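You operate a simulated robot arm through the tools that you are given. There is no shell and no other tool.

You run a simulated robot arm. Do the job below in one go: nothing can be reset, and whatever is moved stays where it is left.

## Task
Screw the loose filter cartridge tight and bring the filter on line.
Fine: tight first; blue vent shut, FILTER open, then FEED on and left running.

Only the result counts: the job must be done as asked and must still hold three seconds after the hand-in. Knocking over, shifting, dropping, spilling or breaking anything else fails it.

## Robot
A 6-joint arm with a two-finger gripper, fixed in place. Base frame: the origin is at the foot of the arm, x ahead of it, y to its left, z up. Readings come in m, rad, newtons and seconds.
Its first joint turns from -2.897 to 2.897 rad. Payload 3.43 kg.
The TCP is the grasp point between the finger pads, 0.02 m short of the fingertips. In the tool frame z runs along the fingers and y along their closing line. The gripper opens to 0.19 m. The gripper's body begins 0.248 m behind the TCP.
Orientation is that of the tool frame in the base frame, as a unit quaternion [x, y, z, w]. With the fingers straight down and closing along the base's y, the tool's x points along the base's -x, its y along +y and its z along -z.

## Interface
- The arm moves only by the tool drive_tool. Its argument "series" is a list of rows, each a list of 7 numbers: the shift along the base's x, y, z in m, then the turn, a rotation vector about the base's x, y, z in rad, then the gripper command, from -1 (fully open) to 1 (shut), values between in proportion. In form: [[x, y, z, ax, ay, az, fingers], ...]. A call has 1 to 20 rows; each row is the pose to reach, as a shift and turn from the pose commanded when the call began. A row lasts 0.2 s, in which the tool goes at most 0.05 m and 0.15 rad; a call with a longer step from one row to the next is refused whole, and so is a gripper value outside its range. A pose out of reach is approached as far as the arm can. The call stops where the force on the tool passes 40 N (or 10 N more than at its start, if that is more) or the arm is blocked; 0.2 s more then pass. Each finger travels about 0.045 m/s and halts on what it meets, pressing with about 44 N; the grip force reading is that of the motor and also rises with nothing between the fingers. The clock runs only during rows and for 0.2 s after the last one: add rows that repeat a pose to give the fingers time. The reply holds the time, the measured pose of the TCP, the force on the tool along the base axes, the opening and the grip force, in the units named above and with some noise, with the torque about the TCP (base axes, N m) and any sound that the robot's microphone picked up.
- Cameras (640 x 400 px; columns grow to the right, rows downward): "scene" is fixed at [0.4, -0.4991, 1.2736]; the picture's right is [0.69, -0.72, 0.00], its down [-0.36, -0.35, -0.87] and it looks along [0.62, 0.60, -0.50] (base axes); focal length 303 px, centre (320, 200). "wrist" rides on the gripper at [0.07, -0.008, -0.288] in the tool frame; the picture's right is [0.12, 0.99, 0.00], its down [-0.96, 0.12, -0.25] and it looks along [-0.25, 0.03, 0.97] (tool axes); focal length 261 px, centre (320, 200). There is no depth. A picture from a camera that has moved, and an enlarged one, comes with that camera's place and axes in the base frame and with its lens.
- snapshot(camera): a new picture of that camera. The clock stands still meanwhile.
- raise_lower(by): slides the trunk up (or, below 0, down) by that many m; the arm rides with it, the base frame stays. It gives what a move gives, with no picture.
- close_up(camera, box): a new picture of the part [left, top, right, bottom] of that camera's present view, enlarged. The clock stands still meanwhile.
- sign_off(): hands the job in; it is judged then, once.

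Nothing tells you positions but the pictures and the camera data. Unless the task says otherwise, let go and move clear before handing in.

The tools are called after "Call:" by a JSON object that holds its "name" and its "arguments". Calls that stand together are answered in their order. drive_tool: Moves the arm, as the interface text tells. Its arguments: {"type":"object","properties":{"series":{"type":"array","items":{"type":"array","items":{"type":"number"}}}},"required":["series"]} The other tools are called the same way: raise_lower (by) slides the trunk up or down; snapshot (camera) takes a picture; close_up (camera, box) takes an enlarged picture of a part of a camera's view; sign_off () hands the job in.

At the start:

```text
clock: 0.0
position: [0.7182, 0.0384, 1.1523]
ee_rot: [0.0, 1.0, 0.0, 0.0]
contact_force: [-0.4, 0.4, 0.1]
ft_torque: [-0.01, -0.01, 0.01]
width: 0.19
grasp_force: 0.0
trunk travel left (down, up): [-0.15, 0.09]
```

scene: 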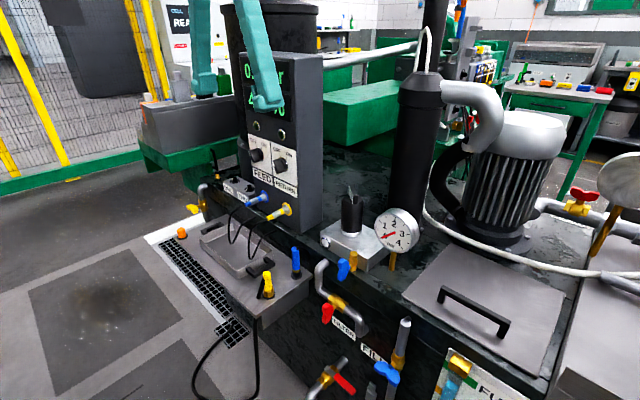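
wrist: 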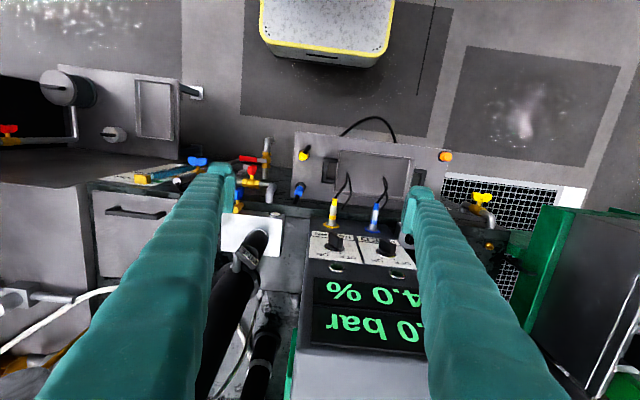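

I see a hydraulic or coolant unit with a display panel (FEED and RETURN knobs), valves labelled FILTER and FILL, and a pressure gauge. I'll look closer before moving anything.

Call:
{"name": "close_up", "arguments": {"camera": "scene", "box": [220, 100, 380, 200]}}

Call:
{"name": "close_up", "arguments": {"camera": "scene", "box": [160, 170, 320, 300]}}

Call:
{"name": "close_up", "arguments": {"camera": "scene", "box": [300, 160, 460, 280]}}

Call:
{"name": "close_up", "arguments": {"camera": "scene", "box": [300, 280, 480, 400]}}

Call:
{"name": "close_up", "arguments": {"camera": "wrist", "box": [160, 120, 480, 320]}}

Call:
{"name": "close_up", "arguments": {"camera": "scene", "box": [380, 0, 640, 250]}}

```text
4.00 times, centred on (300, 150) of scene
camera zoom: at [0.4, -0.4991, 1.2736], right [0.69, -0.72, 0.0], down [-0.36, -0.35, -0.87], along [0.62, 0.6, -0.5], focal length 1212 px, centre (400, 400)
```

zoom: 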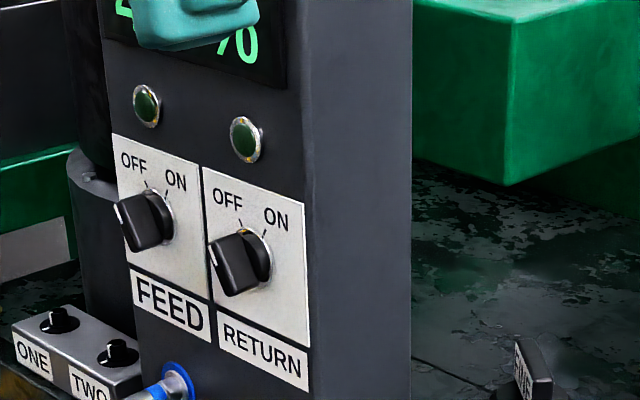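

```text
3.08 times, centred on (240, 235) of scene
camera zoom: at [0.4, -0.4991, 1.2736], right [0.69, -0.72, 0.0], down [-0.36, -0.35, -0.87], along [0.62, 0.6, -0.5], focal length 933 px, centre (566, 92)
```

zoom: 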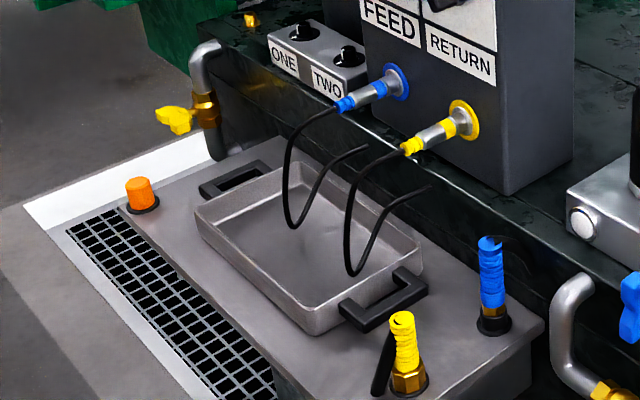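

```text
3.33 times, centred on (380, 220) of scene
camera zoom: at [0.4, -0.4991, 1.2736], right [0.69, -0.72, 0.0], down [-0.36, -0.35, -0.87], along [0.62, 0.6, -0.5], focal length 1010 px, centre (120, 133)
```

zoom: 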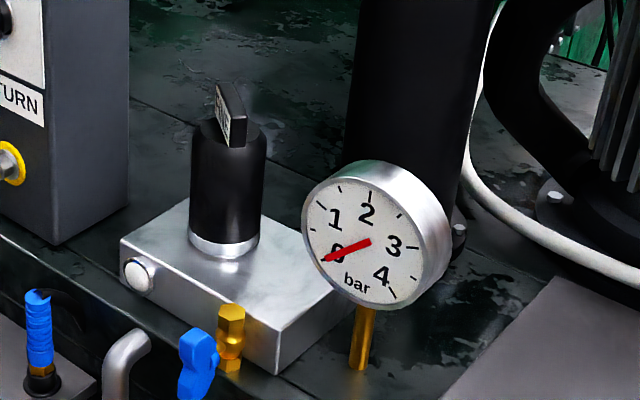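

```text
3.33 times, centred on (390, 340) of scene
camera zoom: at [0.4, -0.4991, 1.2736], right [0.69, -0.72, 0.0], down [-0.36, -0.35, -0.87], along [0.62, 0.6, -0.5], focal length 1010 px, centre (87, -267)
```

zoom: 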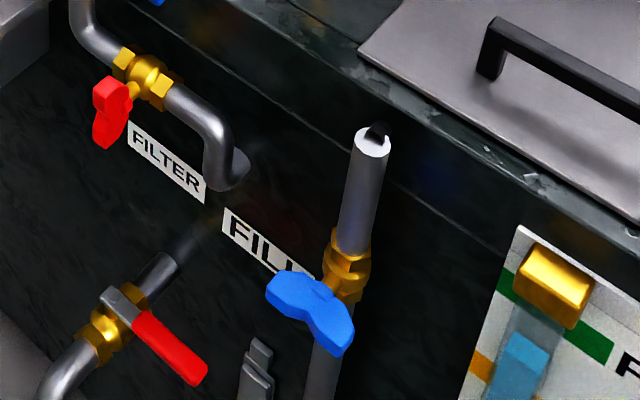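

```text
2.00 times, centred on (320, 220) of wrist
camera zoom: at [0.6481, 0.0289, 1.4402], right [-0.12, 0.99, 0.0], down [0.96, 0.12, 0.25], along [0.25, 0.03, -0.97], focal length 521 px, centre (320, 160)
```

zoom: 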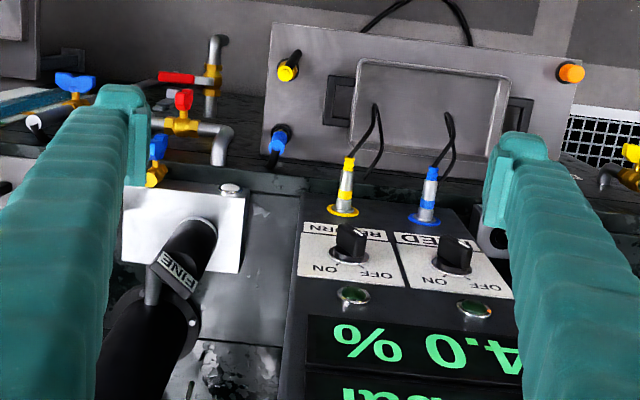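

```text
1.60 times, centred on (510, 125) of scene
camera zoom: at [0.4, -0.4991, 1.2736], right [0.69, -0.72, 0.0], down [-0.36, -0.35, -0.87], along [0.62, 0.6, -0.5], focal length 485 px, centre (16, 320)
```

zoom: 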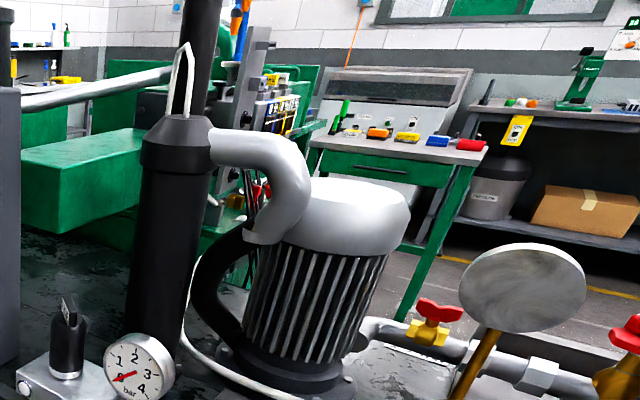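

The cartridge with the FINE tab is near (0.935, -0.10, 0.90), the blue vent near (0.826, -0.163, 0.77), the red FILTER handle near (0.78, -0.16, 0.66) and the FEED knob near (0.85, 0.19, 0.95). I'll enlarge each one to read its current state.

Call:
{"name": "close_up", "arguments": {"camera": "scene", "box": [325, 175, 375, 206]}}

Call:
{"name": "close_up", "arguments": {"camera": "scene", "box": [240, 130, 304, 170]}}

Call:
{"name": "close_up", "arguments": {"camera": "scene", "box": [308, 240, 388, 290]}}

Call:
{"name": "close_up", "arguments": {"camera": "scene", "box": [308, 285, 388, 335]}}

Call:
{"name": "close_up", "arguments": {"camera": "wrist", "box": [190, 140, 318, 220]}}

Call:
{"name": "close_up", "arguments": {"camera": "wrist", "box": [300, 200, 428, 280]}}

Call:
{"name": "close_up", "arguments": {"camera": "wrist", "box": [190, 200, 350, 300]}}

Call:
{"name": "close_up", "arguments": {"camera": "wrist", "box": [160, 300, 320, 400]}}

```text
12.80 times, centred on (350, 190) of scene
camera zoom: at [0.4, -0.4991, 1.2736], right [0.69, -0.72, 0.0], down [-0.36, -0.35, -0.87], along [0.62, 0.6, -0.5], focal length 3880 px, centre (-64, 322)
```

zoom: 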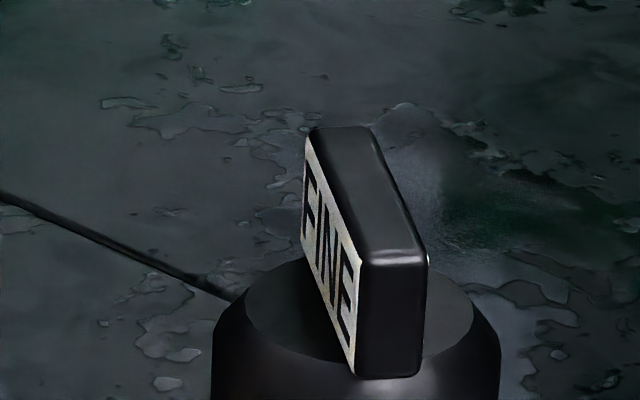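

```text
10.00 times, centred on (272, 150) of scene
camera zoom: at [0.4, -0.4991, 1.2736], right [0.69, -0.72, 0.0], down [-0.36, -0.35, -0.87], along [0.62, 0.6, -0.5], focal length 3031 px, centre (800, 700)
```

zoom: 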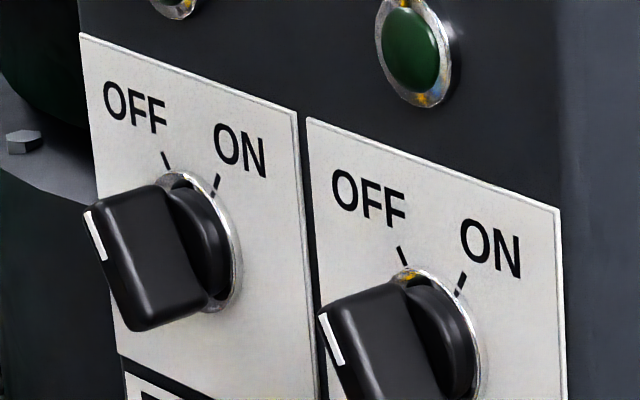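

```text
8.00 times, centred on (348, 265) of scene
camera zoom: at [0.4, -0.4991, 1.2736], right [0.69, -0.72, 0.0], down [-0.36, -0.35, -0.87], along [0.62, 0.6, -0.5], focal length 2425 px, centre (96, -320)
```

zoom: 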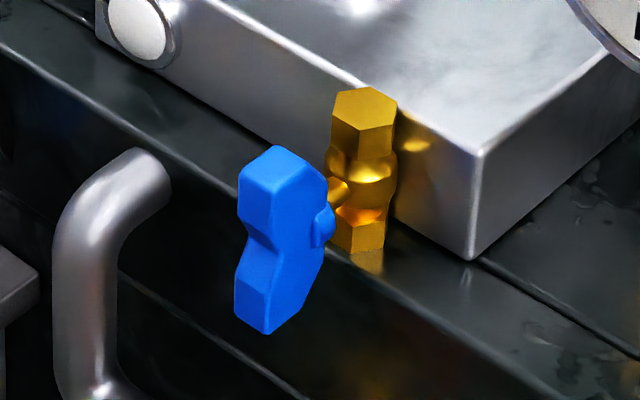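

```text
8.00 times, centred on (348, 310) of scene
camera zoom: at [0.4, -0.4991, 1.2736], right [0.69, -0.72, 0.0], down [-0.36, -0.35, -0.87], along [0.62, 0.6, -0.5], focal length 2425 px, centre (96, -680)
```

zoom: 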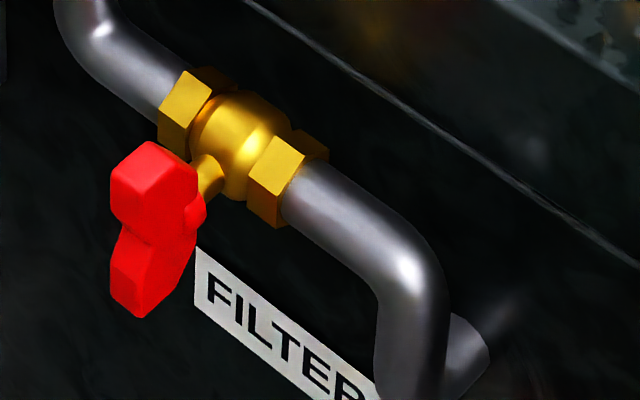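

```text
5.00 times, centred on (254, 180) of wrist
camera zoom: at [0.6481, 0.0289, 1.4402], right [-0.12, 0.99, 0.0], down [0.96, 0.12, 0.25], along [0.25, 0.03, -0.97], focal length 1303 px, centre (650, 300)
```

zoom: 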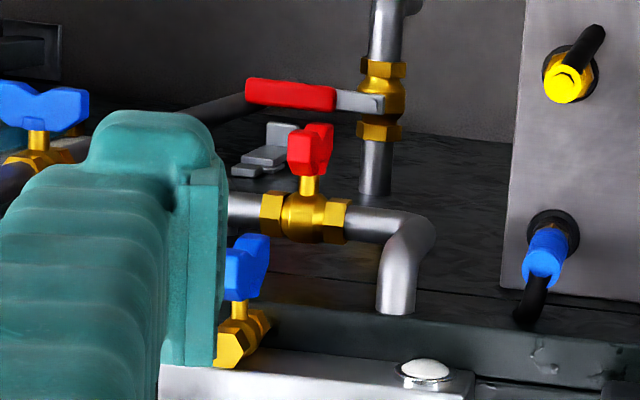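

```text
5.00 times, centred on (364, 240) of wrist
camera zoom: at [0.6481, 0.0289, 1.4402], right [-0.12, 0.99, 0.0], down [0.96, 0.12, 0.25], along [0.25, 0.03, -0.97], focal length 1303 px, centre (100, 0)
```

zoom: 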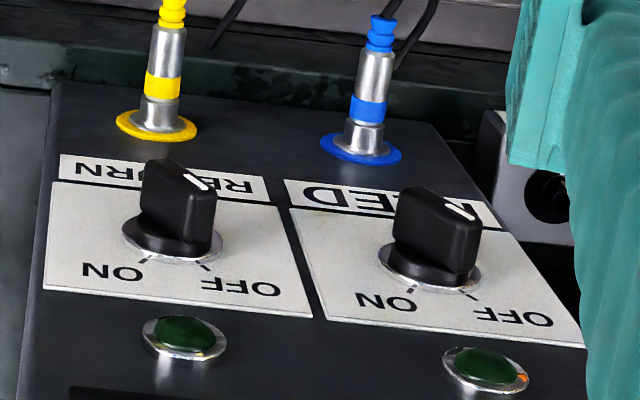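

```text
4.00 times, centred on (270, 250) of wrist
camera zoom: at [0.6481, 0.0289, 1.4402], right [-0.12, 0.99, 0.0], down [0.96, 0.12, 0.25], along [0.25, 0.03, -0.97], focal length 1043 px, centre (520, 0)
```

zoom: 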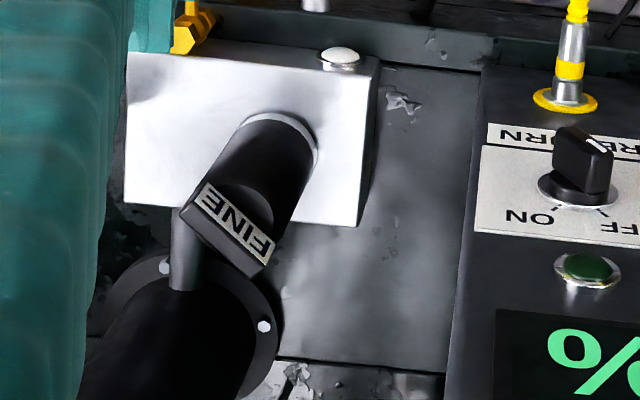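

```text
4.00 times, centred on (240, 350) of wrist
camera zoom: at [0.6481, 0.0289, 1.4402], right [-0.12, 0.99, 0.0], down [0.96, 0.12, 0.25], along [0.25, 0.03, -0.97], focal length 1043 px, centre (640, -400)
```

zoom: 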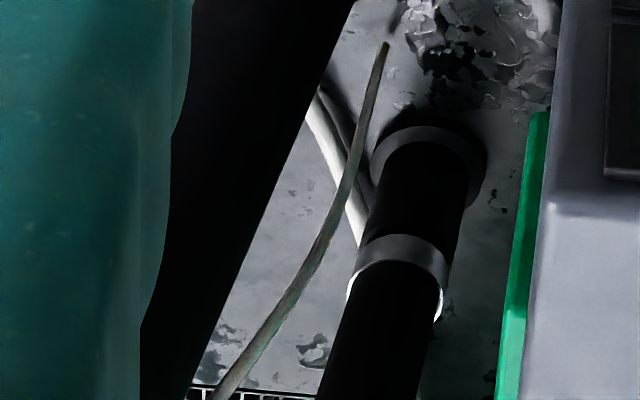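

The FEED and RETURN knobs both point to OFF, the red FILTER handle sits crosswise to its pipe (shut), and the blue vent handle lies along its pipe (open). Next I'll measure the clearance around the cartridge: the panel edge and the column.

Call:
{"name": "close_up", "arguments": {"camera": "scene", "box": [230, 40, 358, 120]}}

Call:
{"name": "close_up", "arguments": {"camera": "scene", "box": [280, 180, 360, 230]}}

Call:
{"name": "close_up", "arguments": {"camera": "scene", "box": [360, 20, 520, 120]}}

Call:
{"name": "close_up", "arguments": {"camera": "scene", "box": [320, 190, 400, 240]}}

```text
5.00 times, centred on (294, 80) of scene
camera zoom: at [0.4, -0.4991, 1.2736], right [0.69, -0.72, 0.0], down [-0.36, -0.35, -0.87], along [0.62, 0.6, -0.5], focal length 1516 px, centre (450, 800)
```

zoom: 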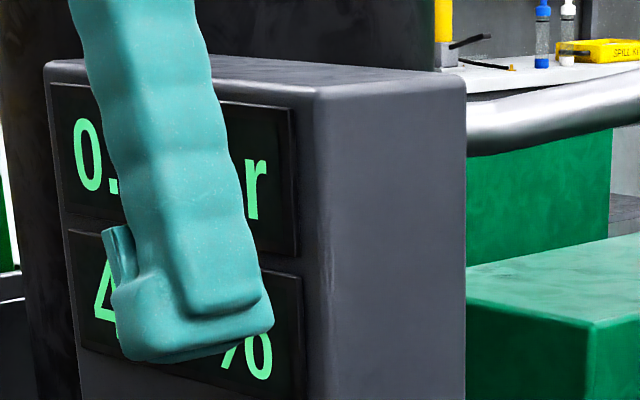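

```text
8.00 times, centred on (320, 205) of scene
camera zoom: at [0.4, -0.4991, 1.2736], right [0.69, -0.72, 0.0], down [-0.36, -0.35, -0.87], along [0.62, 0.6, -0.5], focal length 2425 px, centre (320, 160)
```

zoom: 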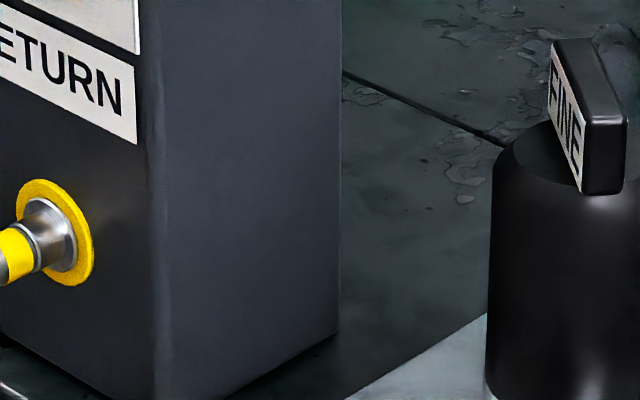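

```text
4.00 times, centred on (440, 70) of scene
camera zoom: at [0.4, -0.4991, 1.2736], right [0.69, -0.72, 0.0], down [-0.36, -0.35, -0.87], along [0.62, 0.6, -0.5], focal length 1212 px, centre (-160, 720)
```

zoom: 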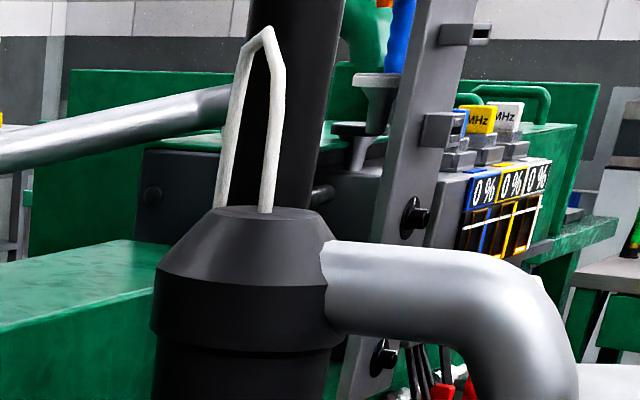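

```text
8.00 times, centred on (360, 215) of scene
camera zoom: at [0.4, -0.4991, 1.2736], right [0.69, -0.72, 0.0], down [-0.36, -0.35, -0.87], along [0.62, 0.6, -0.5], focal length 2425 px, centre (0, 80)
```

zoom: 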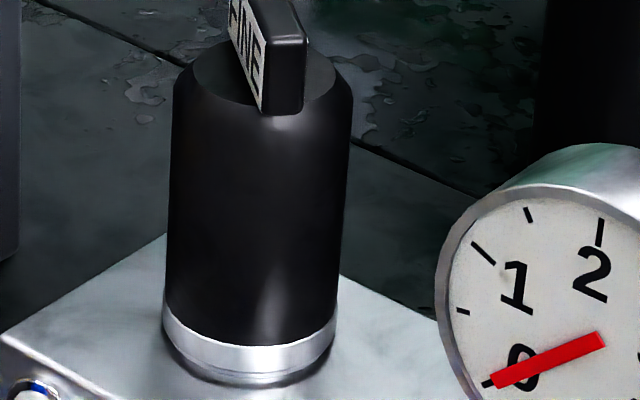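

The panel's side face is at y≈0.03 and the column axis is near (1.11, -0.16), so the gripper should fit around the cartridge at y≈-0.095. I'll partly close the fingers, move to y≈-0.095 in front of it and look again with the wrist camera.

Call:
{"name": "drive_tool", "arguments": {"series": [[0, -0.03, 0, 0, 0, 0, 0.2], [0, -0.06, 0, 0, 0, 0, 0.2], [0, -0.09, 0, 0, 0, 0, 0.2], [0, -0.12, 0, 0, 0, 0, 0.2], [0, -0.133, 0, 0, 0, 0, 0.2], [0.03, -0.133, 0, 0, 0, 0, 0.2], [0.06, -0.133, 0, 0, 0, 0, 0.2], [0.09, -0.133, 0, 0, 0, 0, 0.2], [0.11, -0.133, 0, 0, 0, 0, 0.2], [0.11, -0.133, 0, 0, 0, 0, 0.2]]}}

Call:
{"name": "snapshot", "arguments": {"camera": "wrist"}}

Call:
{"name": "snapshot", "arguments": {"camera": "scene"}}

```text
clock: 2.2
position: [0.8298, -0.0945, 1.1525]
ee_rot: [0.0, 1.0, -0.001, 0.0]
contact_force: [-0.7, -0.5, 0.4]
ft_torque: [0.03, 0.03, 0.01]
width: 0.076
grasp_force: 0.0
trunk travel left (down, up): [-0.15, 0.09]
```

```text
taken
camera wrist: at [0.7585, -0.1042, 1.4405], right [-0.12, 0.99, 0.0], down [0.96, 0.12, 0.25], along [0.25, 0.03, -0.97], focal length 261 px, centre (320, 200)
```

wrist: 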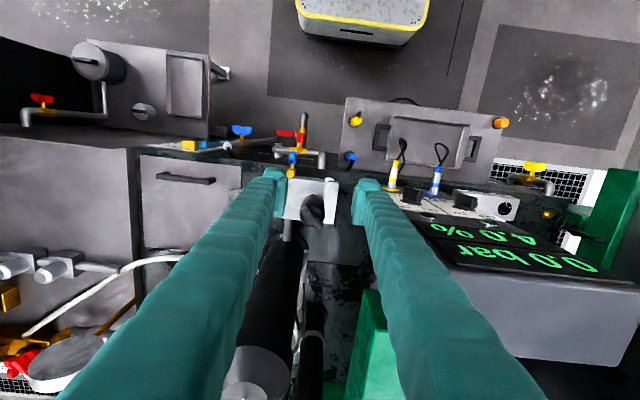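

```text
taken
```

scene: 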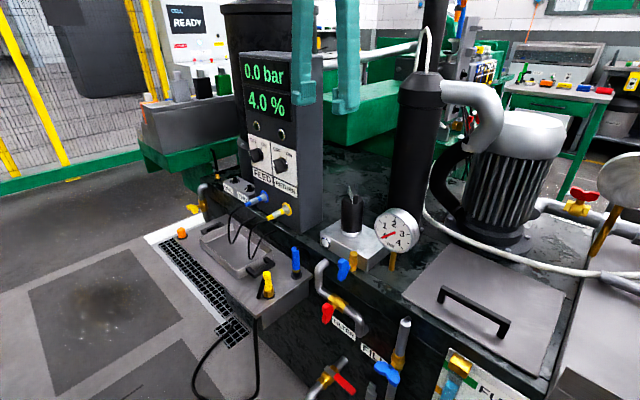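

Call:
{"name": "close_up", "arguments": {"camera": "wrist", "box": [264, 150, 360, 210]}}

Call:
{"name": "close_up", "arguments": {"camera": "wrist", "box": [280, 185, 344, 225]}}

Call:
{"name": "close_up", "arguments": {"camera": "wrist", "box": [216, 200, 376, 300]}}

Call:
{"name": "close_up", "arguments": {"camera": "wrist", "box": [200, 100, 360, 200]}}

```text
6.67 times, centred on (312, 180) of wrist
camera zoom: at [0.7585, -0.1042, 1.4405], right [-0.12, 0.99, 0.0], down [0.96, 0.12, 0.25], along [0.25, 0.03, -0.97], focal length 1738 px, centre (373, 333)
```

zoom: 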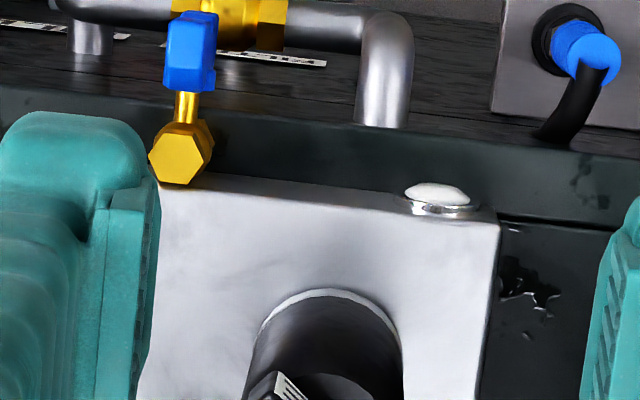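

```text
10.00 times, centred on (312, 205) of wrist
camera zoom: at [0.7585, -0.1042, 1.4405], right [-0.12, 0.99, 0.0], down [0.96, 0.12, 0.25], along [0.25, 0.03, -0.97], focal length 2606 px, centre (400, 150)
```

zoom: 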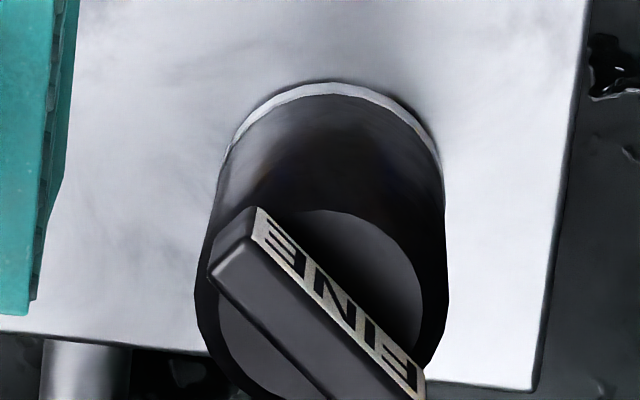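

```text
4.00 times, centred on (296, 250) of wrist
camera zoom: at [0.7585, -0.1042, 1.4405], right [-0.12, 0.99, 0.0], down [0.96, 0.12, 0.25], along [0.25, 0.03, -0.97], focal length 1043 px, centre (416, 0)
```

zoom: 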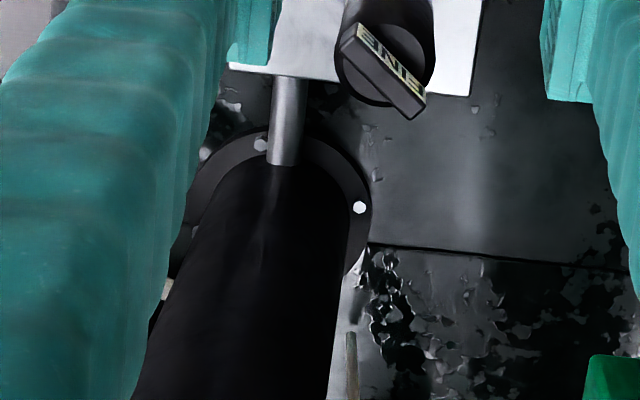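

```text
4.00 times, centred on (280, 150) of wrist
camera zoom: at [0.7585, -0.1042, 1.4405], right [-0.12, 0.99, 0.0], down [0.96, 0.12, 0.25], along [0.25, 0.03, -0.97], focal length 1043 px, centre (480, 400)
```

zoom: 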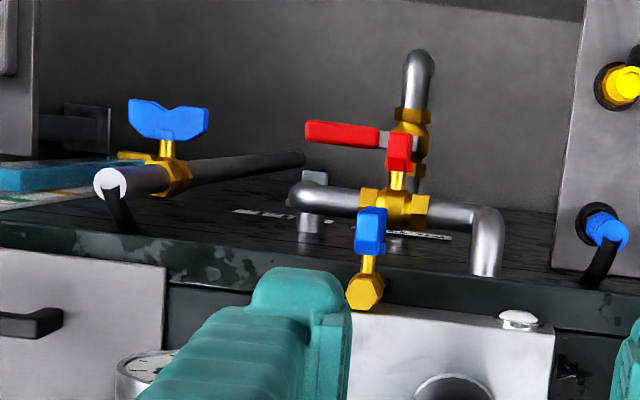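

The view now shows FILL's blue handle already crosswise (closed, so I leave it), the vent handle in line with its pipe (open) and the FINE tab centred near (0.932, -0.100) with its top at z≈0.92 and its length about 47° from x. I'll go above it and turn the fingers across the tab.

Call:
{"name": "drive_tool", "arguments": {"series": [[0.03, -0.002, 0, 0, 0, 0.14, 0.2], [0.06, -0.004, 0, 0, 0, 0.28, 0.2], [0.09, -0.0055, 0, 0, 0, 0.42, 0.2], [0.102, -0.0055, 0, 0, 0, 0.56, 0.2], [0.102, -0.0055, 0, 0, 0, 0.7, 0.2], [0.102, -0.0055, -0.03, 0, 0, 0.82, 0.2], [0.102, -0.0055, -0.06, 0, 0, 0.82, 0.2], [0.102, -0.0055, -0.09, 0, 0, 0.82, 0.2], [0.102, -0.0055, -0.12, 0, 0, 0.82, 0.2], [0.102, -0.0055, -0.12, 0, 0, 0.82, 0.2]]}}

Call:
{"name": "snapshot", "arguments": {"camera": "wrist"}}

Call:
{"name": "snapshot", "arguments": {"camera": "scene"}}

```text
clock: 4.4
position: [0.9314, -0.1003, 1.0333]
ee_rot: [-0.399, 0.917, 0.0, 0.0]
contact_force: [-0.2, 1.2, -0.5]
ft_torque: [0.0, 0.0, 0.0]
width: 0.0758
grasp_force: 0.1
trunk travel left (down, up): [-0.15, 0.09]
```

```text
taken
camera wrist: at [0.8893, -0.1587, 1.3196], right [-0.81, 0.59, 0.0], down [0.57, 0.78, 0.25], along [0.15, 0.2, -0.97], focal length 261 px, centre (320, 200)
```

wrist: 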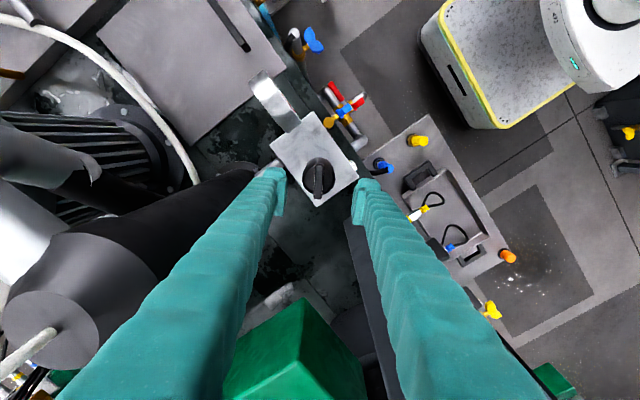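

```text
taken
```

scene: 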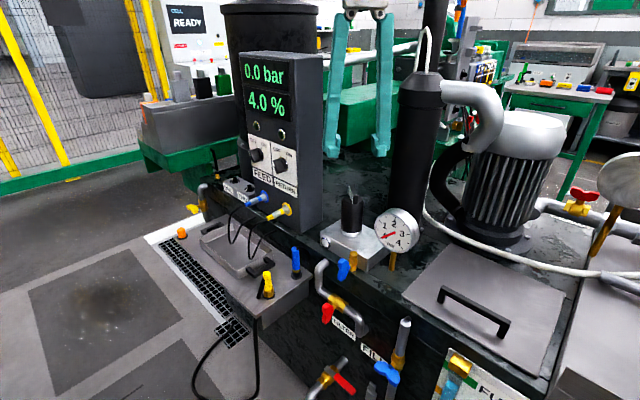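

Call:
{"name": "close_up", "arguments": {"camera": "wrist", "box": [264, 140, 376, 210]}}

Call:
{"name": "close_up", "arguments": {"camera": "wrist", "box": [240, 60, 400, 160]}}

```text
5.71 times, centred on (320, 175) of wrist
camera zoom: at [0.8893, -0.1587, 1.3196], right [-0.81, 0.59, 0.0], down [0.57, 0.78, 0.25], along [0.15, 0.2, -0.97], focal length 1489 px, centre (320, 343)
```

zoom: 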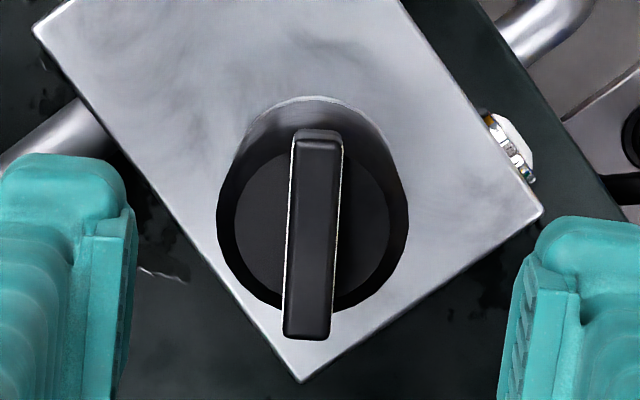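

```text
4.00 times, centred on (320, 110) of wrist
camera zoom: at [0.8893, -0.1587, 1.3196], right [-0.81, 0.59, 0.0], down [0.57, 0.78, 0.25], along [0.15, 0.2, -0.97], focal length 1043 px, centre (320, 560)
```

zoom: 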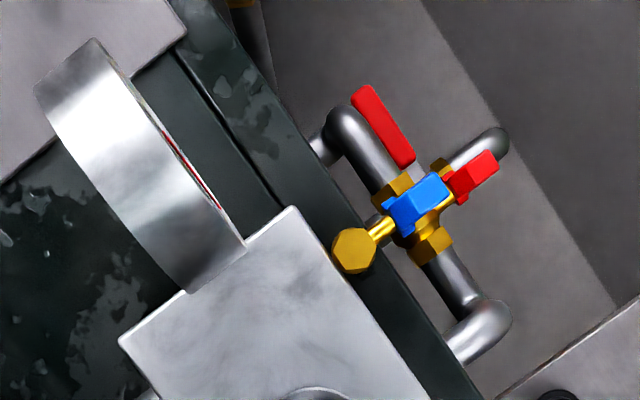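

The tab is centred at (0.934, -0.1005) and runs 50° from x, so the fingers need about 0.06 rad more. I'll go down over the tab and grip it.

Call:
{"name": "drive_tool", "arguments": {"series": [[0.002, 0, -0.03, 0, 0, 0.06, 0.2], [0.002, 0, -0.06, 0, 0, 0.06, 0.2], [0.002, 0, -0.09, 0, 0, 0.06, 0.2], [0.002, 0, -0.105, 0, 0, 0.06, 0.2], [0.002, 0, -0.114, 0, 0, 0.06, 0.2], [0.002, 0, -0.114, 0, 0, 0.06, 0.2]]}}

Call:
{"name": "close_up", "arguments": {"camera": "scene", "box": [300, 160, 400, 222]}}

Call:
{"name": "close_up", "arguments": {"camera": "wrist", "box": [264, 140, 376, 210]}}

```text
clock: 5.8
position: [0.9337, -0.1015, 0.9185]
ee_rot: [-0.426, 0.905, 0.0, -0.001]
contact_force: [-0.3, -0.4, -0.6]
ft_torque: [-0.05, 0.02, 0.01]
width: 0.0761
grasp_force: 0.1
trunk travel left (down, up): [-0.15, 0.09]
```

```text
6.40 times, centred on (350, 191) of scene
camera zoom: at [0.4, -0.4991, 1.2736], right [0.69, -0.72, 0.0], down [-0.36, -0.35, -0.87], along [0.62, 0.6, -0.5], focal length 1940 px, centre (128, 258)
```

zoom: 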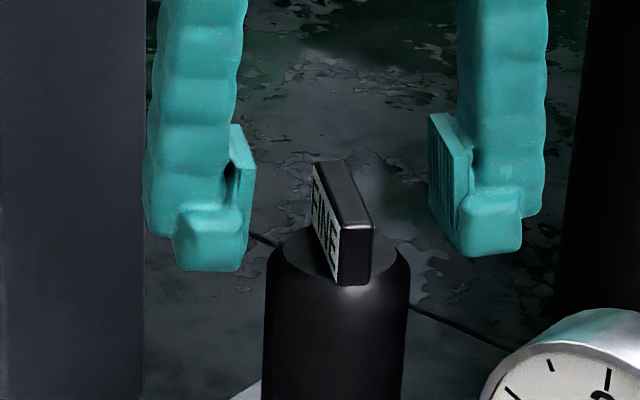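

```text
5.71 times, centred on (320, 175) of wrist
camera zoom: at [0.8945, -0.1606, 1.2058], right [-0.84, 0.54, 0.0], down [0.52, 0.82, 0.25], along [0.13, 0.21, -0.97], focal length 1489 px, centre (320, 343)
```

zoom: 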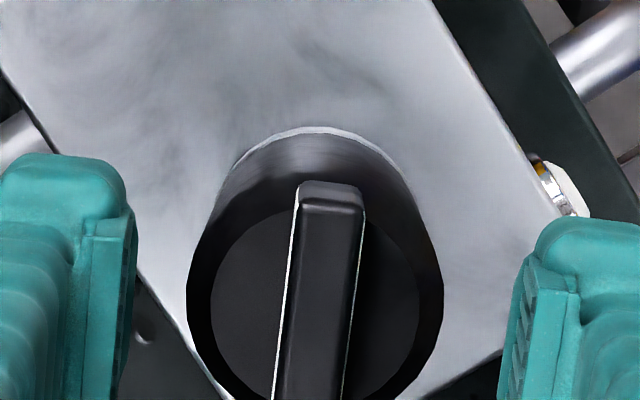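

The tab sits centred between the fingers and aligned with them. I'll close on it.

Call:
{"name": "drive_tool", "arguments": {"series": [[0, 0, 0, 0, 0, 0, 1], [0, 0, 0, 0, 0, 0, 1], [0, 0, 0, 0, 0, 0, 1], [0, 0, 0, 0, 0, 0, 1], [0, 0, 0, 0, 0, 0, 1], [0, 0, 0, 0, 0, 0, 1]]}}

Call:
{"name": "close_up", "arguments": {"camera": "scene", "box": [300, 160, 400, 222]}}

```text
clock: 7.2
position: [0.9331, -0.1002, 0.9194]
ee_rot: [-0.425, 0.905, 0.0, 0.0]
contact_force: [9.2, -3.4, 0.5]
ft_torque: [0.08, -0.14, -0.03]
width: 0.013
grasp_force: 43.6
trunk travel left (down, up): [-0.15, 0.09]
```

```text
6.40 times, centred on (350, 191) of scene
camera zoom: at [0.4, -0.4991, 1.2736], right [0.69, -0.72, 0.0], down [-0.36, -0.35, -0.87], along [0.62, 0.6, -0.5], focal length 1940 px, centre (128, 258)
```

zoom: 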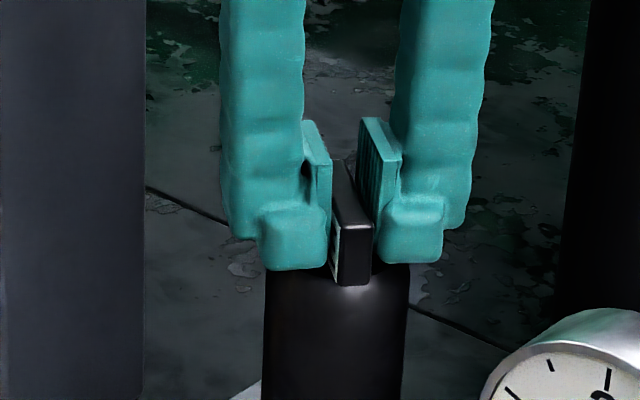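

The tab is gripped at 13 mm. I'll turn it slowly clockwise (seen from above) and watch the torque.

Call:
{"name": "drive_tool", "arguments": {"series": [[0.001, -0.0006, 0, 0, 0, -0.08, 1], [0.001, -0.0006, 0, 0, 0, -0.16, 1], [0.001, -0.0006, 0, 0, 0, -0.24, 1], [0.001, -0.0006, 0, 0, 0, -0.32, 1], [0.001, -0.0006, 0, 0, 0, -0.4, 1]]}}

Call:
{"name": "close_up", "arguments": {"camera": "scene", "box": [300, 160, 400, 222]}}

```text
clock: 8.4
position: [0.9338, -0.0998, 0.9187]
ee_rot: [-0.238, 0.971, 0.001, 0.0]
contact_force: [-0.3, 1.3, -7.7]
ft_torque: [0.09, -0.14, 0.03]
width: 0.0126
grasp_force: 43.6
trunk travel left (down, up): [-0.15, 0.09]
```

```text
6.40 times, centred on (350, 191) of scene
camera zoom: at [0.4, -0.4991, 1.2736], right [0.69, -0.72, 0.0], down [-0.36, -0.35, -0.87], along [0.62, 0.6, -0.5], focal length 1940 px, centre (128, 258)
```

zoom: 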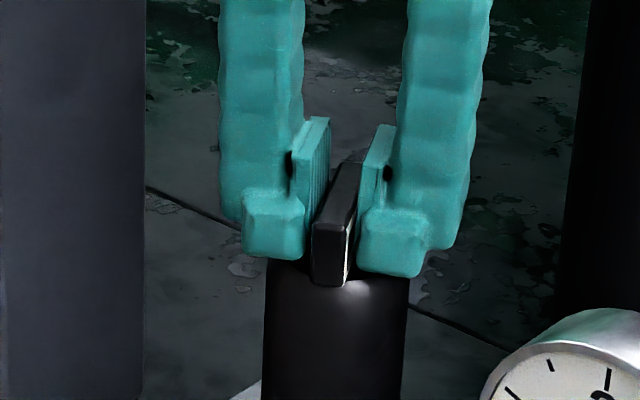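

The tab turns freely and pulls the tool down slightly (−7.7 N), so it is threading in. I'll keep turning and follow it downward.

Call:
{"name": "drive_tool", "arguments": {"series": [[0, 0, -0.0005, 0, 0, -0.1, 1], [0, 0, -0.001, 0, 0, -0.2, 1], [0, 0, -0.0012, 0, 0, -0.3, 1], [0, 0, -0.0014, 0, 0, -0.4, 1], [0, 0, -0.0016, 0, 0, -0.5, 1]]}}

```text
clock: 9.6
position: [0.9338, -0.1002, 0.9164]
ee_rot: [0.011, 1.0, 0.0, 0.0]
contact_force: [-12.2, 7.8, -3.9]
ft_torque: [0.06, 0.65, 0.08]
width: 0.0131
grasp_force: 43.8
trunk travel left (down, up): [-0.15, 0.09]
```

There is now a side force of about 14 N, so I'm checking that nothing touches the gripper before I continue.

Call:
{"name": "snapshot", "arguments": {"camera": "wrist"}}

Call:
{"name": "snapshot", "arguments": {"camera": "scene"}}

Call:
{"name": "close_up", "arguments": {"camera": "scene", "box": [300, 160, 400, 222]}}

Call:
{"name": "close_up", "arguments": {"camera": "wrist", "box": [264, 140, 376, 210]}}

```text
taken
camera wrist: at [0.8627, -0.1077, 1.2044], right [-0.1, 1.0, 0.0], down [0.96, 0.1, 0.25], along [0.25, 0.02, -0.97], focal length 261 px, centre (320, 200)
```

wrist: 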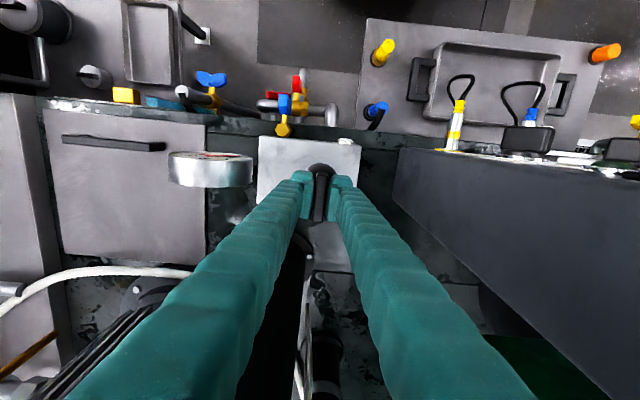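

```text
taken
```

scene: 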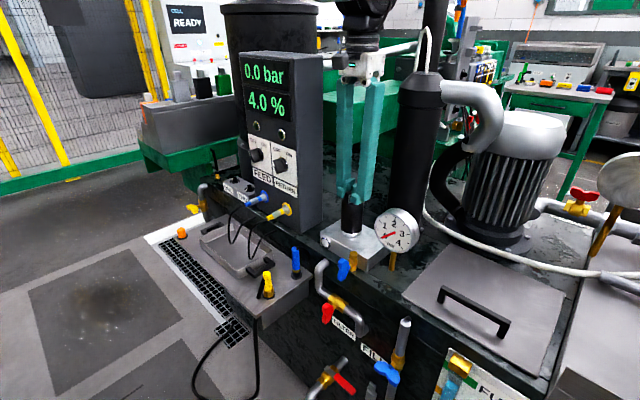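

```text
6.40 times, centred on (350, 191) of scene
camera zoom: at [0.4, -0.4991, 1.2736], right [0.69, -0.72, 0.0], down [-0.36, -0.35, -0.87], along [0.62, 0.6, -0.5], focal length 1940 px, centre (128, 258)
```

zoom: 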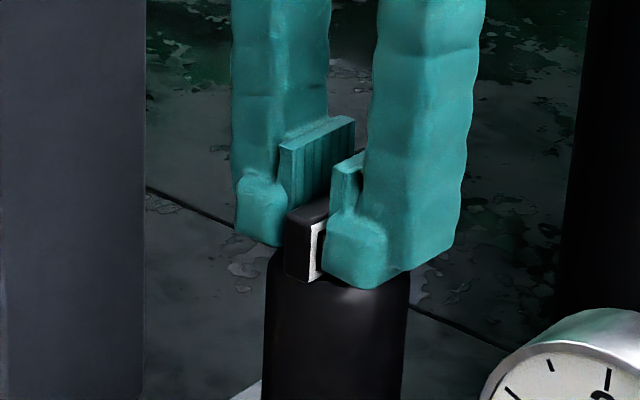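

```text
5.71 times, centred on (320, 175) of wrist
camera zoom: at [0.8627, -0.1077, 1.2044], right [-0.1, 1.0, 0.0], down [0.96, 0.1, 0.25], along [0.25, 0.02, -0.97], focal length 1489 px, centre (320, 343)
```

zoom: 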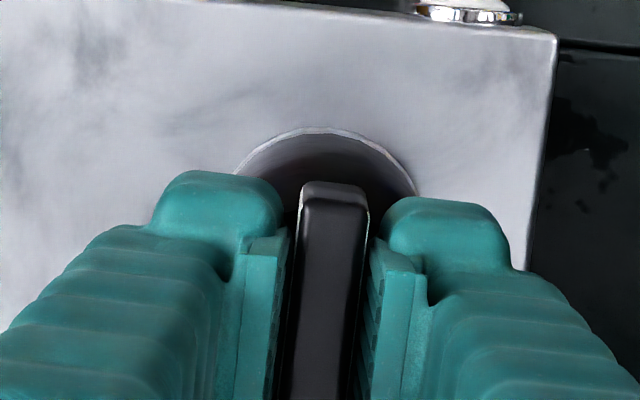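

Nothing is touching; the side force comes from a roughly 1 mm centring error. I'll correct for it and continue turning while following down about 2.2 mm per rad.

Call:
{"name": "drive_tool", "arguments": {"series": [[-0.0006, 0.0004, -0.0004, 0, 0, -0.08, 1], [-0.0013, 0.0008, -0.0007, 0, 0, -0.16, 1], [-0.0013, 0.0008, -0.0009, 0, 0, -0.24, 1], [-0.0013, 0.0008, -0.0011, 0, 0, -0.32, 1], [-0.0013, 0.0008, -0.0013, 0, 0, -0.4, 1]]}}

```text
clock: 10.8
position: [0.9336, -0.1, 0.9173]
ee_rot: [0.208, 0.978, 0.0, 0.001]
contact_force: [-0.1, 7.5, 6.9]
ft_torque: [0.04, -0.06, 2.02]
width: 0.0195
grasp_force: 43.8
trunk travel left (down, up): [-0.15, 0.09]
```

The torque rose to 2 N·m and the width opened to 19.5 mm, so the cartridge is resisting and may be seating. I'll look at it.

Call:
{"name": "close_up", "arguments": {"camera": "scene", "box": [300, 160, 400, 222]}}

Call:
{"name": "close_up", "arguments": {"camera": "wrist", "box": [264, 140, 376, 210]}}

Call:
{"name": "close_up", "arguments": {"camera": "scene", "box": [320, 190, 400, 240]}}

```text
6.40 times, centred on (350, 191) of scene
camera zoom: at [0.4, -0.4991, 1.2736], right [0.69, -0.72, 0.0], down [-0.36, -0.35, -0.87], along [0.62, 0.6, -0.5], focal length 1940 px, centre (128, 258)
```

zoom: 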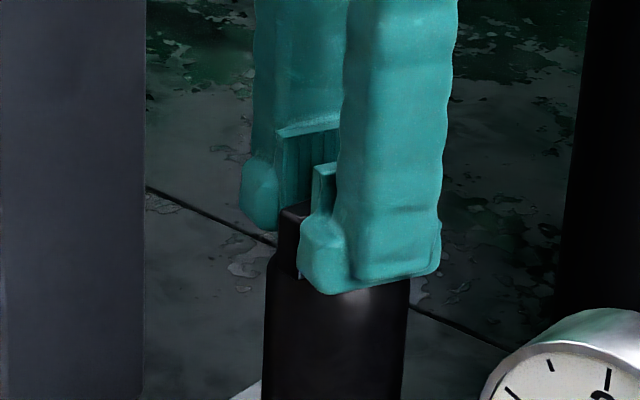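

```text
5.71 times, centred on (320, 175) of wrist
camera zoom: at [0.8643, -0.0792, 1.2042], right [0.3, 0.96, 0.0], down [0.93, -0.29, 0.25], along [0.24, -0.07, -0.97], focal length 1489 px, centre (320, 343)
```

zoom: 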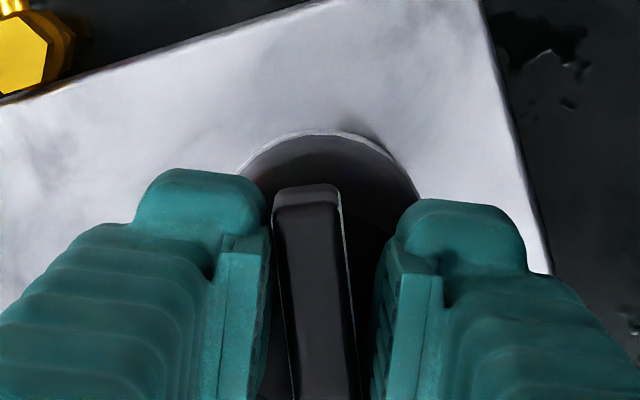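

```text
8.00 times, centred on (360, 215) of scene
camera zoom: at [0.4, -0.4991, 1.2736], right [0.69, -0.72, 0.0], down [-0.36, -0.35, -0.87], along [0.62, 0.6, -0.5], focal length 2425 px, centre (0, 80)
```

zoom: 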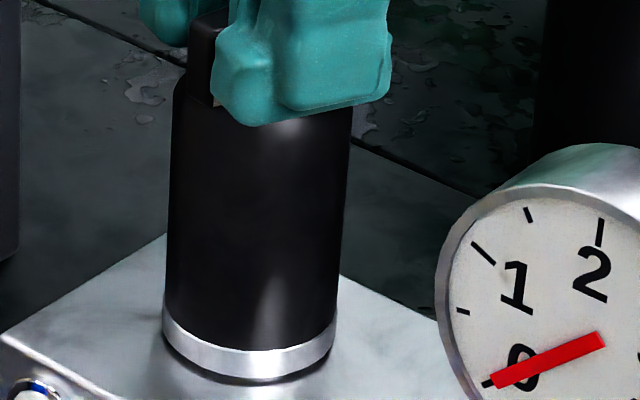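

The tab has stopped at about -0.24 rad and twisted a little in the grip, which suggests it has seated. I'll open, re-align with the tab and try a second firm turn to check.

Call:
{"name": "drive_tool", "arguments": {"series": [[0, 0, 0, 0, 0, 0, 0.4], [0, 0, 0, 0, 0, 0, 0.4], [0, 0, 0, 0, 0, 0, 0.4], [0, 0, 0, 0, 0, 0, 0.4]]}}

Call:
{"name": "close_up", "arguments": {"camera": "wrist", "box": [264, 140, 376, 210]}}

Call:
{"name": "close_up", "arguments": {"camera": "scene", "box": [320, 180, 400, 230]}}

```text
clock: 11.8
position: [0.9322, -0.1004, 0.917]
ee_rot: [0.207, 0.978, 0.0, 0.0]
contact_force: [0.1, 0.5, -0.6]
ft_torque: [0.0, 0.0, 0.02]
width: 0.057
grasp_force: 0.0
trunk travel left (down, up): [-0.15, 0.09]
```

```text
5.71 times, centred on (320, 175) of wrist
camera zoom: at [0.8645, -0.0799, 1.2033], right [0.3, 0.96, 0.0], down [0.93, -0.29, 0.25], along [0.24, -0.07, -0.97], focal length 1489 px, centre (320, 343)
```

zoom: 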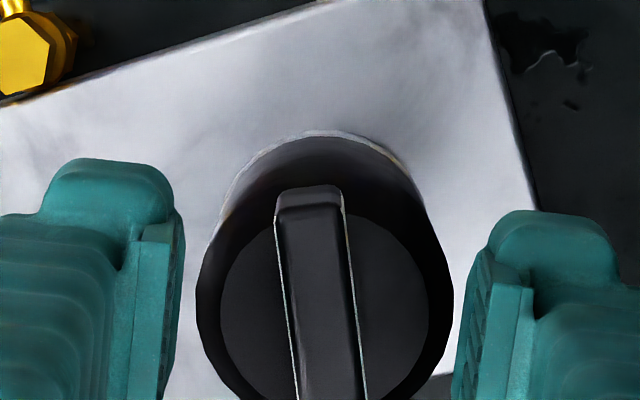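

```text
8.00 times, centred on (360, 205) of scene
camera zoom: at [0.4, -0.4991, 1.2736], right [0.69, -0.72, 0.0], down [-0.36, -0.35, -0.87], along [0.62, 0.6, -0.5], focal length 2425 px, centre (0, 160)
```

zoom: 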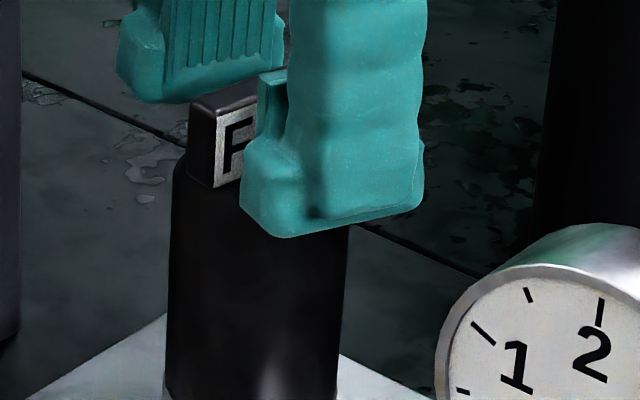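

The tab is now at about -0.19 rad and did not spring back. I'll re-grip it aligned and turn again to see whether it moves further.

Call:
{"name": "drive_tool", "arguments": {"series": [[0, 0, 0, 0, 0, 0.11, 0.4], [0, 0, 0, 0, 0, 0.22, 0.4], [0, 0, 0, 0, 0, 0.22, 1], [0, 0, 0, 0, 0, 0.22, 1], [0, 0, 0, 0, 0, 0.22, 1], [0, 0, 0, 0, 0, 0.22, 1], [0, 0, 0, 0, 0, 0.22, 1]]}}

```text
clock: 13.4
position: [0.9335, -0.0999, 0.9145]
ee_rot: [0.099, 0.995, 0.0, 0.0]
contact_force: [1.3, 3.2, -0.2]
ft_torque: [0.0, -0.04, 0.87]
width: 0.013
grasp_force: 44.1
trunk travel left (down, up): [-0.15, 0.09]
```

Call:
{"name": "drive_tool", "arguments": {"series": [[0, 0, 0, 0, 0, -0.04, 1], [0, 0, 0, 0, 0, -0.08, 1]]}}

```text
clock: 14.0
position: [0.9329, -0.0987, 0.9165]
ee_rot: [0.14, 0.99, 0.001, 0.0]
contact_force: [-0.9, 2.6, -0.2]
ft_torque: [0.03, -0.02, 1.29]
width: 0.0152
grasp_force: 44.1
trunk travel left (down, up): [-0.15, 0.09]
```

Call:
{"name": "drive_tool", "arguments": {"series": [[0, 0, 0, 0, 0, -0.06, 1], [0, 0, 0, 0, 0, -0.12, 1], [0, 0, 0, 0, 0, -0.16, 1], [0, 0, 0, 0, 0, -0.16, 1]]}}

Call:
{"name": "close_up", "arguments": {"camera": "wrist", "box": [264, 140, 376, 210]}}

```text
clock: 15.0
position: [0.9332, -0.099, 0.9158]
ee_rot: [0.219, 0.976, 0.0, 0.0]
contact_force: [0.8, 3.9, -0.3]
ft_torque: [0.04, -0.04, 1.85]
width: 0.0206
grasp_force: 43.8
trunk travel left (down, up): [-0.15, 0.09]
```

```text
5.71 times, centred on (320, 175) of wrist
camera zoom: at [0.8649, -0.0778, 1.2034], right [0.31, 0.95, 0.0], down [0.92, -0.3, 0.25], along [0.23, -0.08, -0.97], focal length 1489 px, centre (320, 343)
```

zoom: 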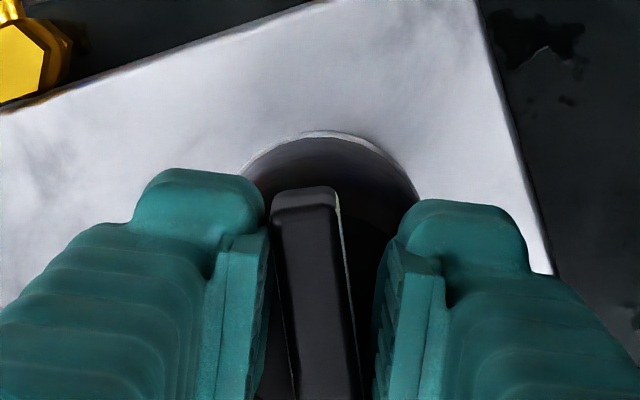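

The tab holds at the same angle under about 1.9 N·m on two separate pulls, so the cartridge is against its stop and tight. I'll let go, rise straight up and back off.

Call:
{"name": "drive_tool", "arguments": {"series": [[0, 0, 0, 0, 0, 0, 0.4], [0, 0, 0, 0, 0, 0, 0.4], [0, 0, 0, 0, 0, 0, 0.4], [0, 0, 0, 0, 0, 0, 0.4], [0, 0, 0.01, 0, 0, 0, 0.4], [0, 0, 0.03, 0, 0, 0, 0.4], [0, 0, 0.07, 0, 0, 0, 0.4], [0, 0, 0.11, 0, 0, 0, 0.4], [0, 0, 0.15, 0, 0, 0.1, 0.4], [0, 0, 0.19, 0, 0, 0.2, 0.4], [0, 0, 0.22, 0, 0, 0.3, 0.4], [-0.03, 0, 0.24, 0, 0, 0.4416, 0.4], [-0.07, 0, 0.24, 0, 0, 0.4416, 0.4], [-0.11, 0, 0.24, 0, 0, 0.4416, 0.4], [-0.15, 0, 0.24, 0, 0, 0.4416, 0.4], [-0.17, 0, 0.24, 0, 0, 0.4416, 0.4]]}}

Call:
{"name": "close_up", "arguments": {"camera": "scene", "box": [320, 175, 400, 225]}}

Call:
{"name": "close_up", "arguments": {"camera": "scene", "box": [320, 190, 400, 240]}}

Call:
{"name": "snapshot", "arguments": {"camera": "wrist"}}

```text
clock: 18.4
position: [0.7631, -0.1006, 1.1567]
ee_rot: [-0.001, 1.0, 0.0, 0.0]
contact_force: [0.1, -0.8, -0.7]
ft_torque: [0.03, 0.1, -0.01]
width: 0.057
grasp_force: 0.1
trunk travel left (down, up): [-0.15, 0.09]
```

```text
8.00 times, centred on (360, 200) of scene
camera zoom: at [0.4, -0.4991, 1.2736], right [0.69, -0.72, 0.0], down [-0.36, -0.35, -0.87], along [0.62, 0.6, -0.5], focal length 2425 px, centre (0, 200)
```

zoom: 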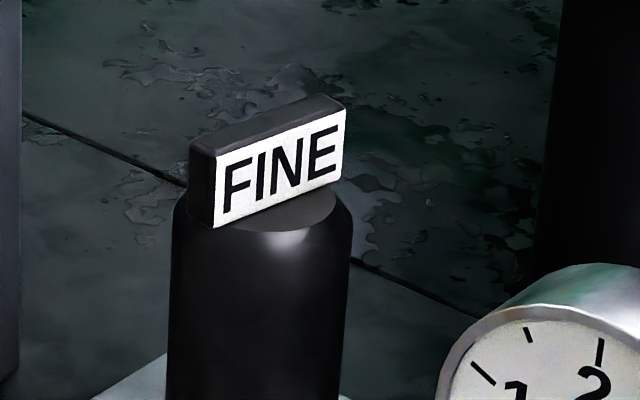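

```text
8.00 times, centred on (360, 215) of scene
camera zoom: at [0.4, -0.4991, 1.2736], right [0.69, -0.72, 0.0], down [-0.36, -0.35, -0.87], along [0.62, 0.6, -0.5], focal length 2425 px, centre (0, 80)
```

zoom: 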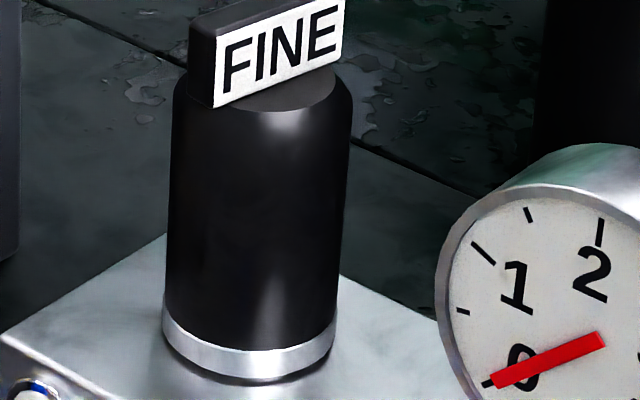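

```text
taken
camera wrist: at [0.6926, -0.1094, 1.4443], right [-0.12, 0.99, 0.0], down [0.96, 0.12, 0.25], along [0.25, 0.03, -0.97], focal length 261 px, centre (320, 200)
```

wrist: 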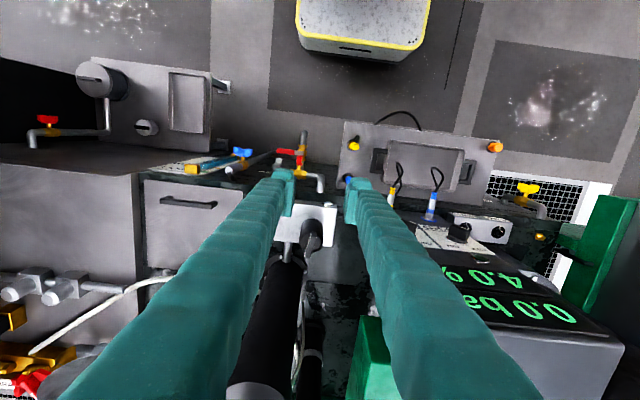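

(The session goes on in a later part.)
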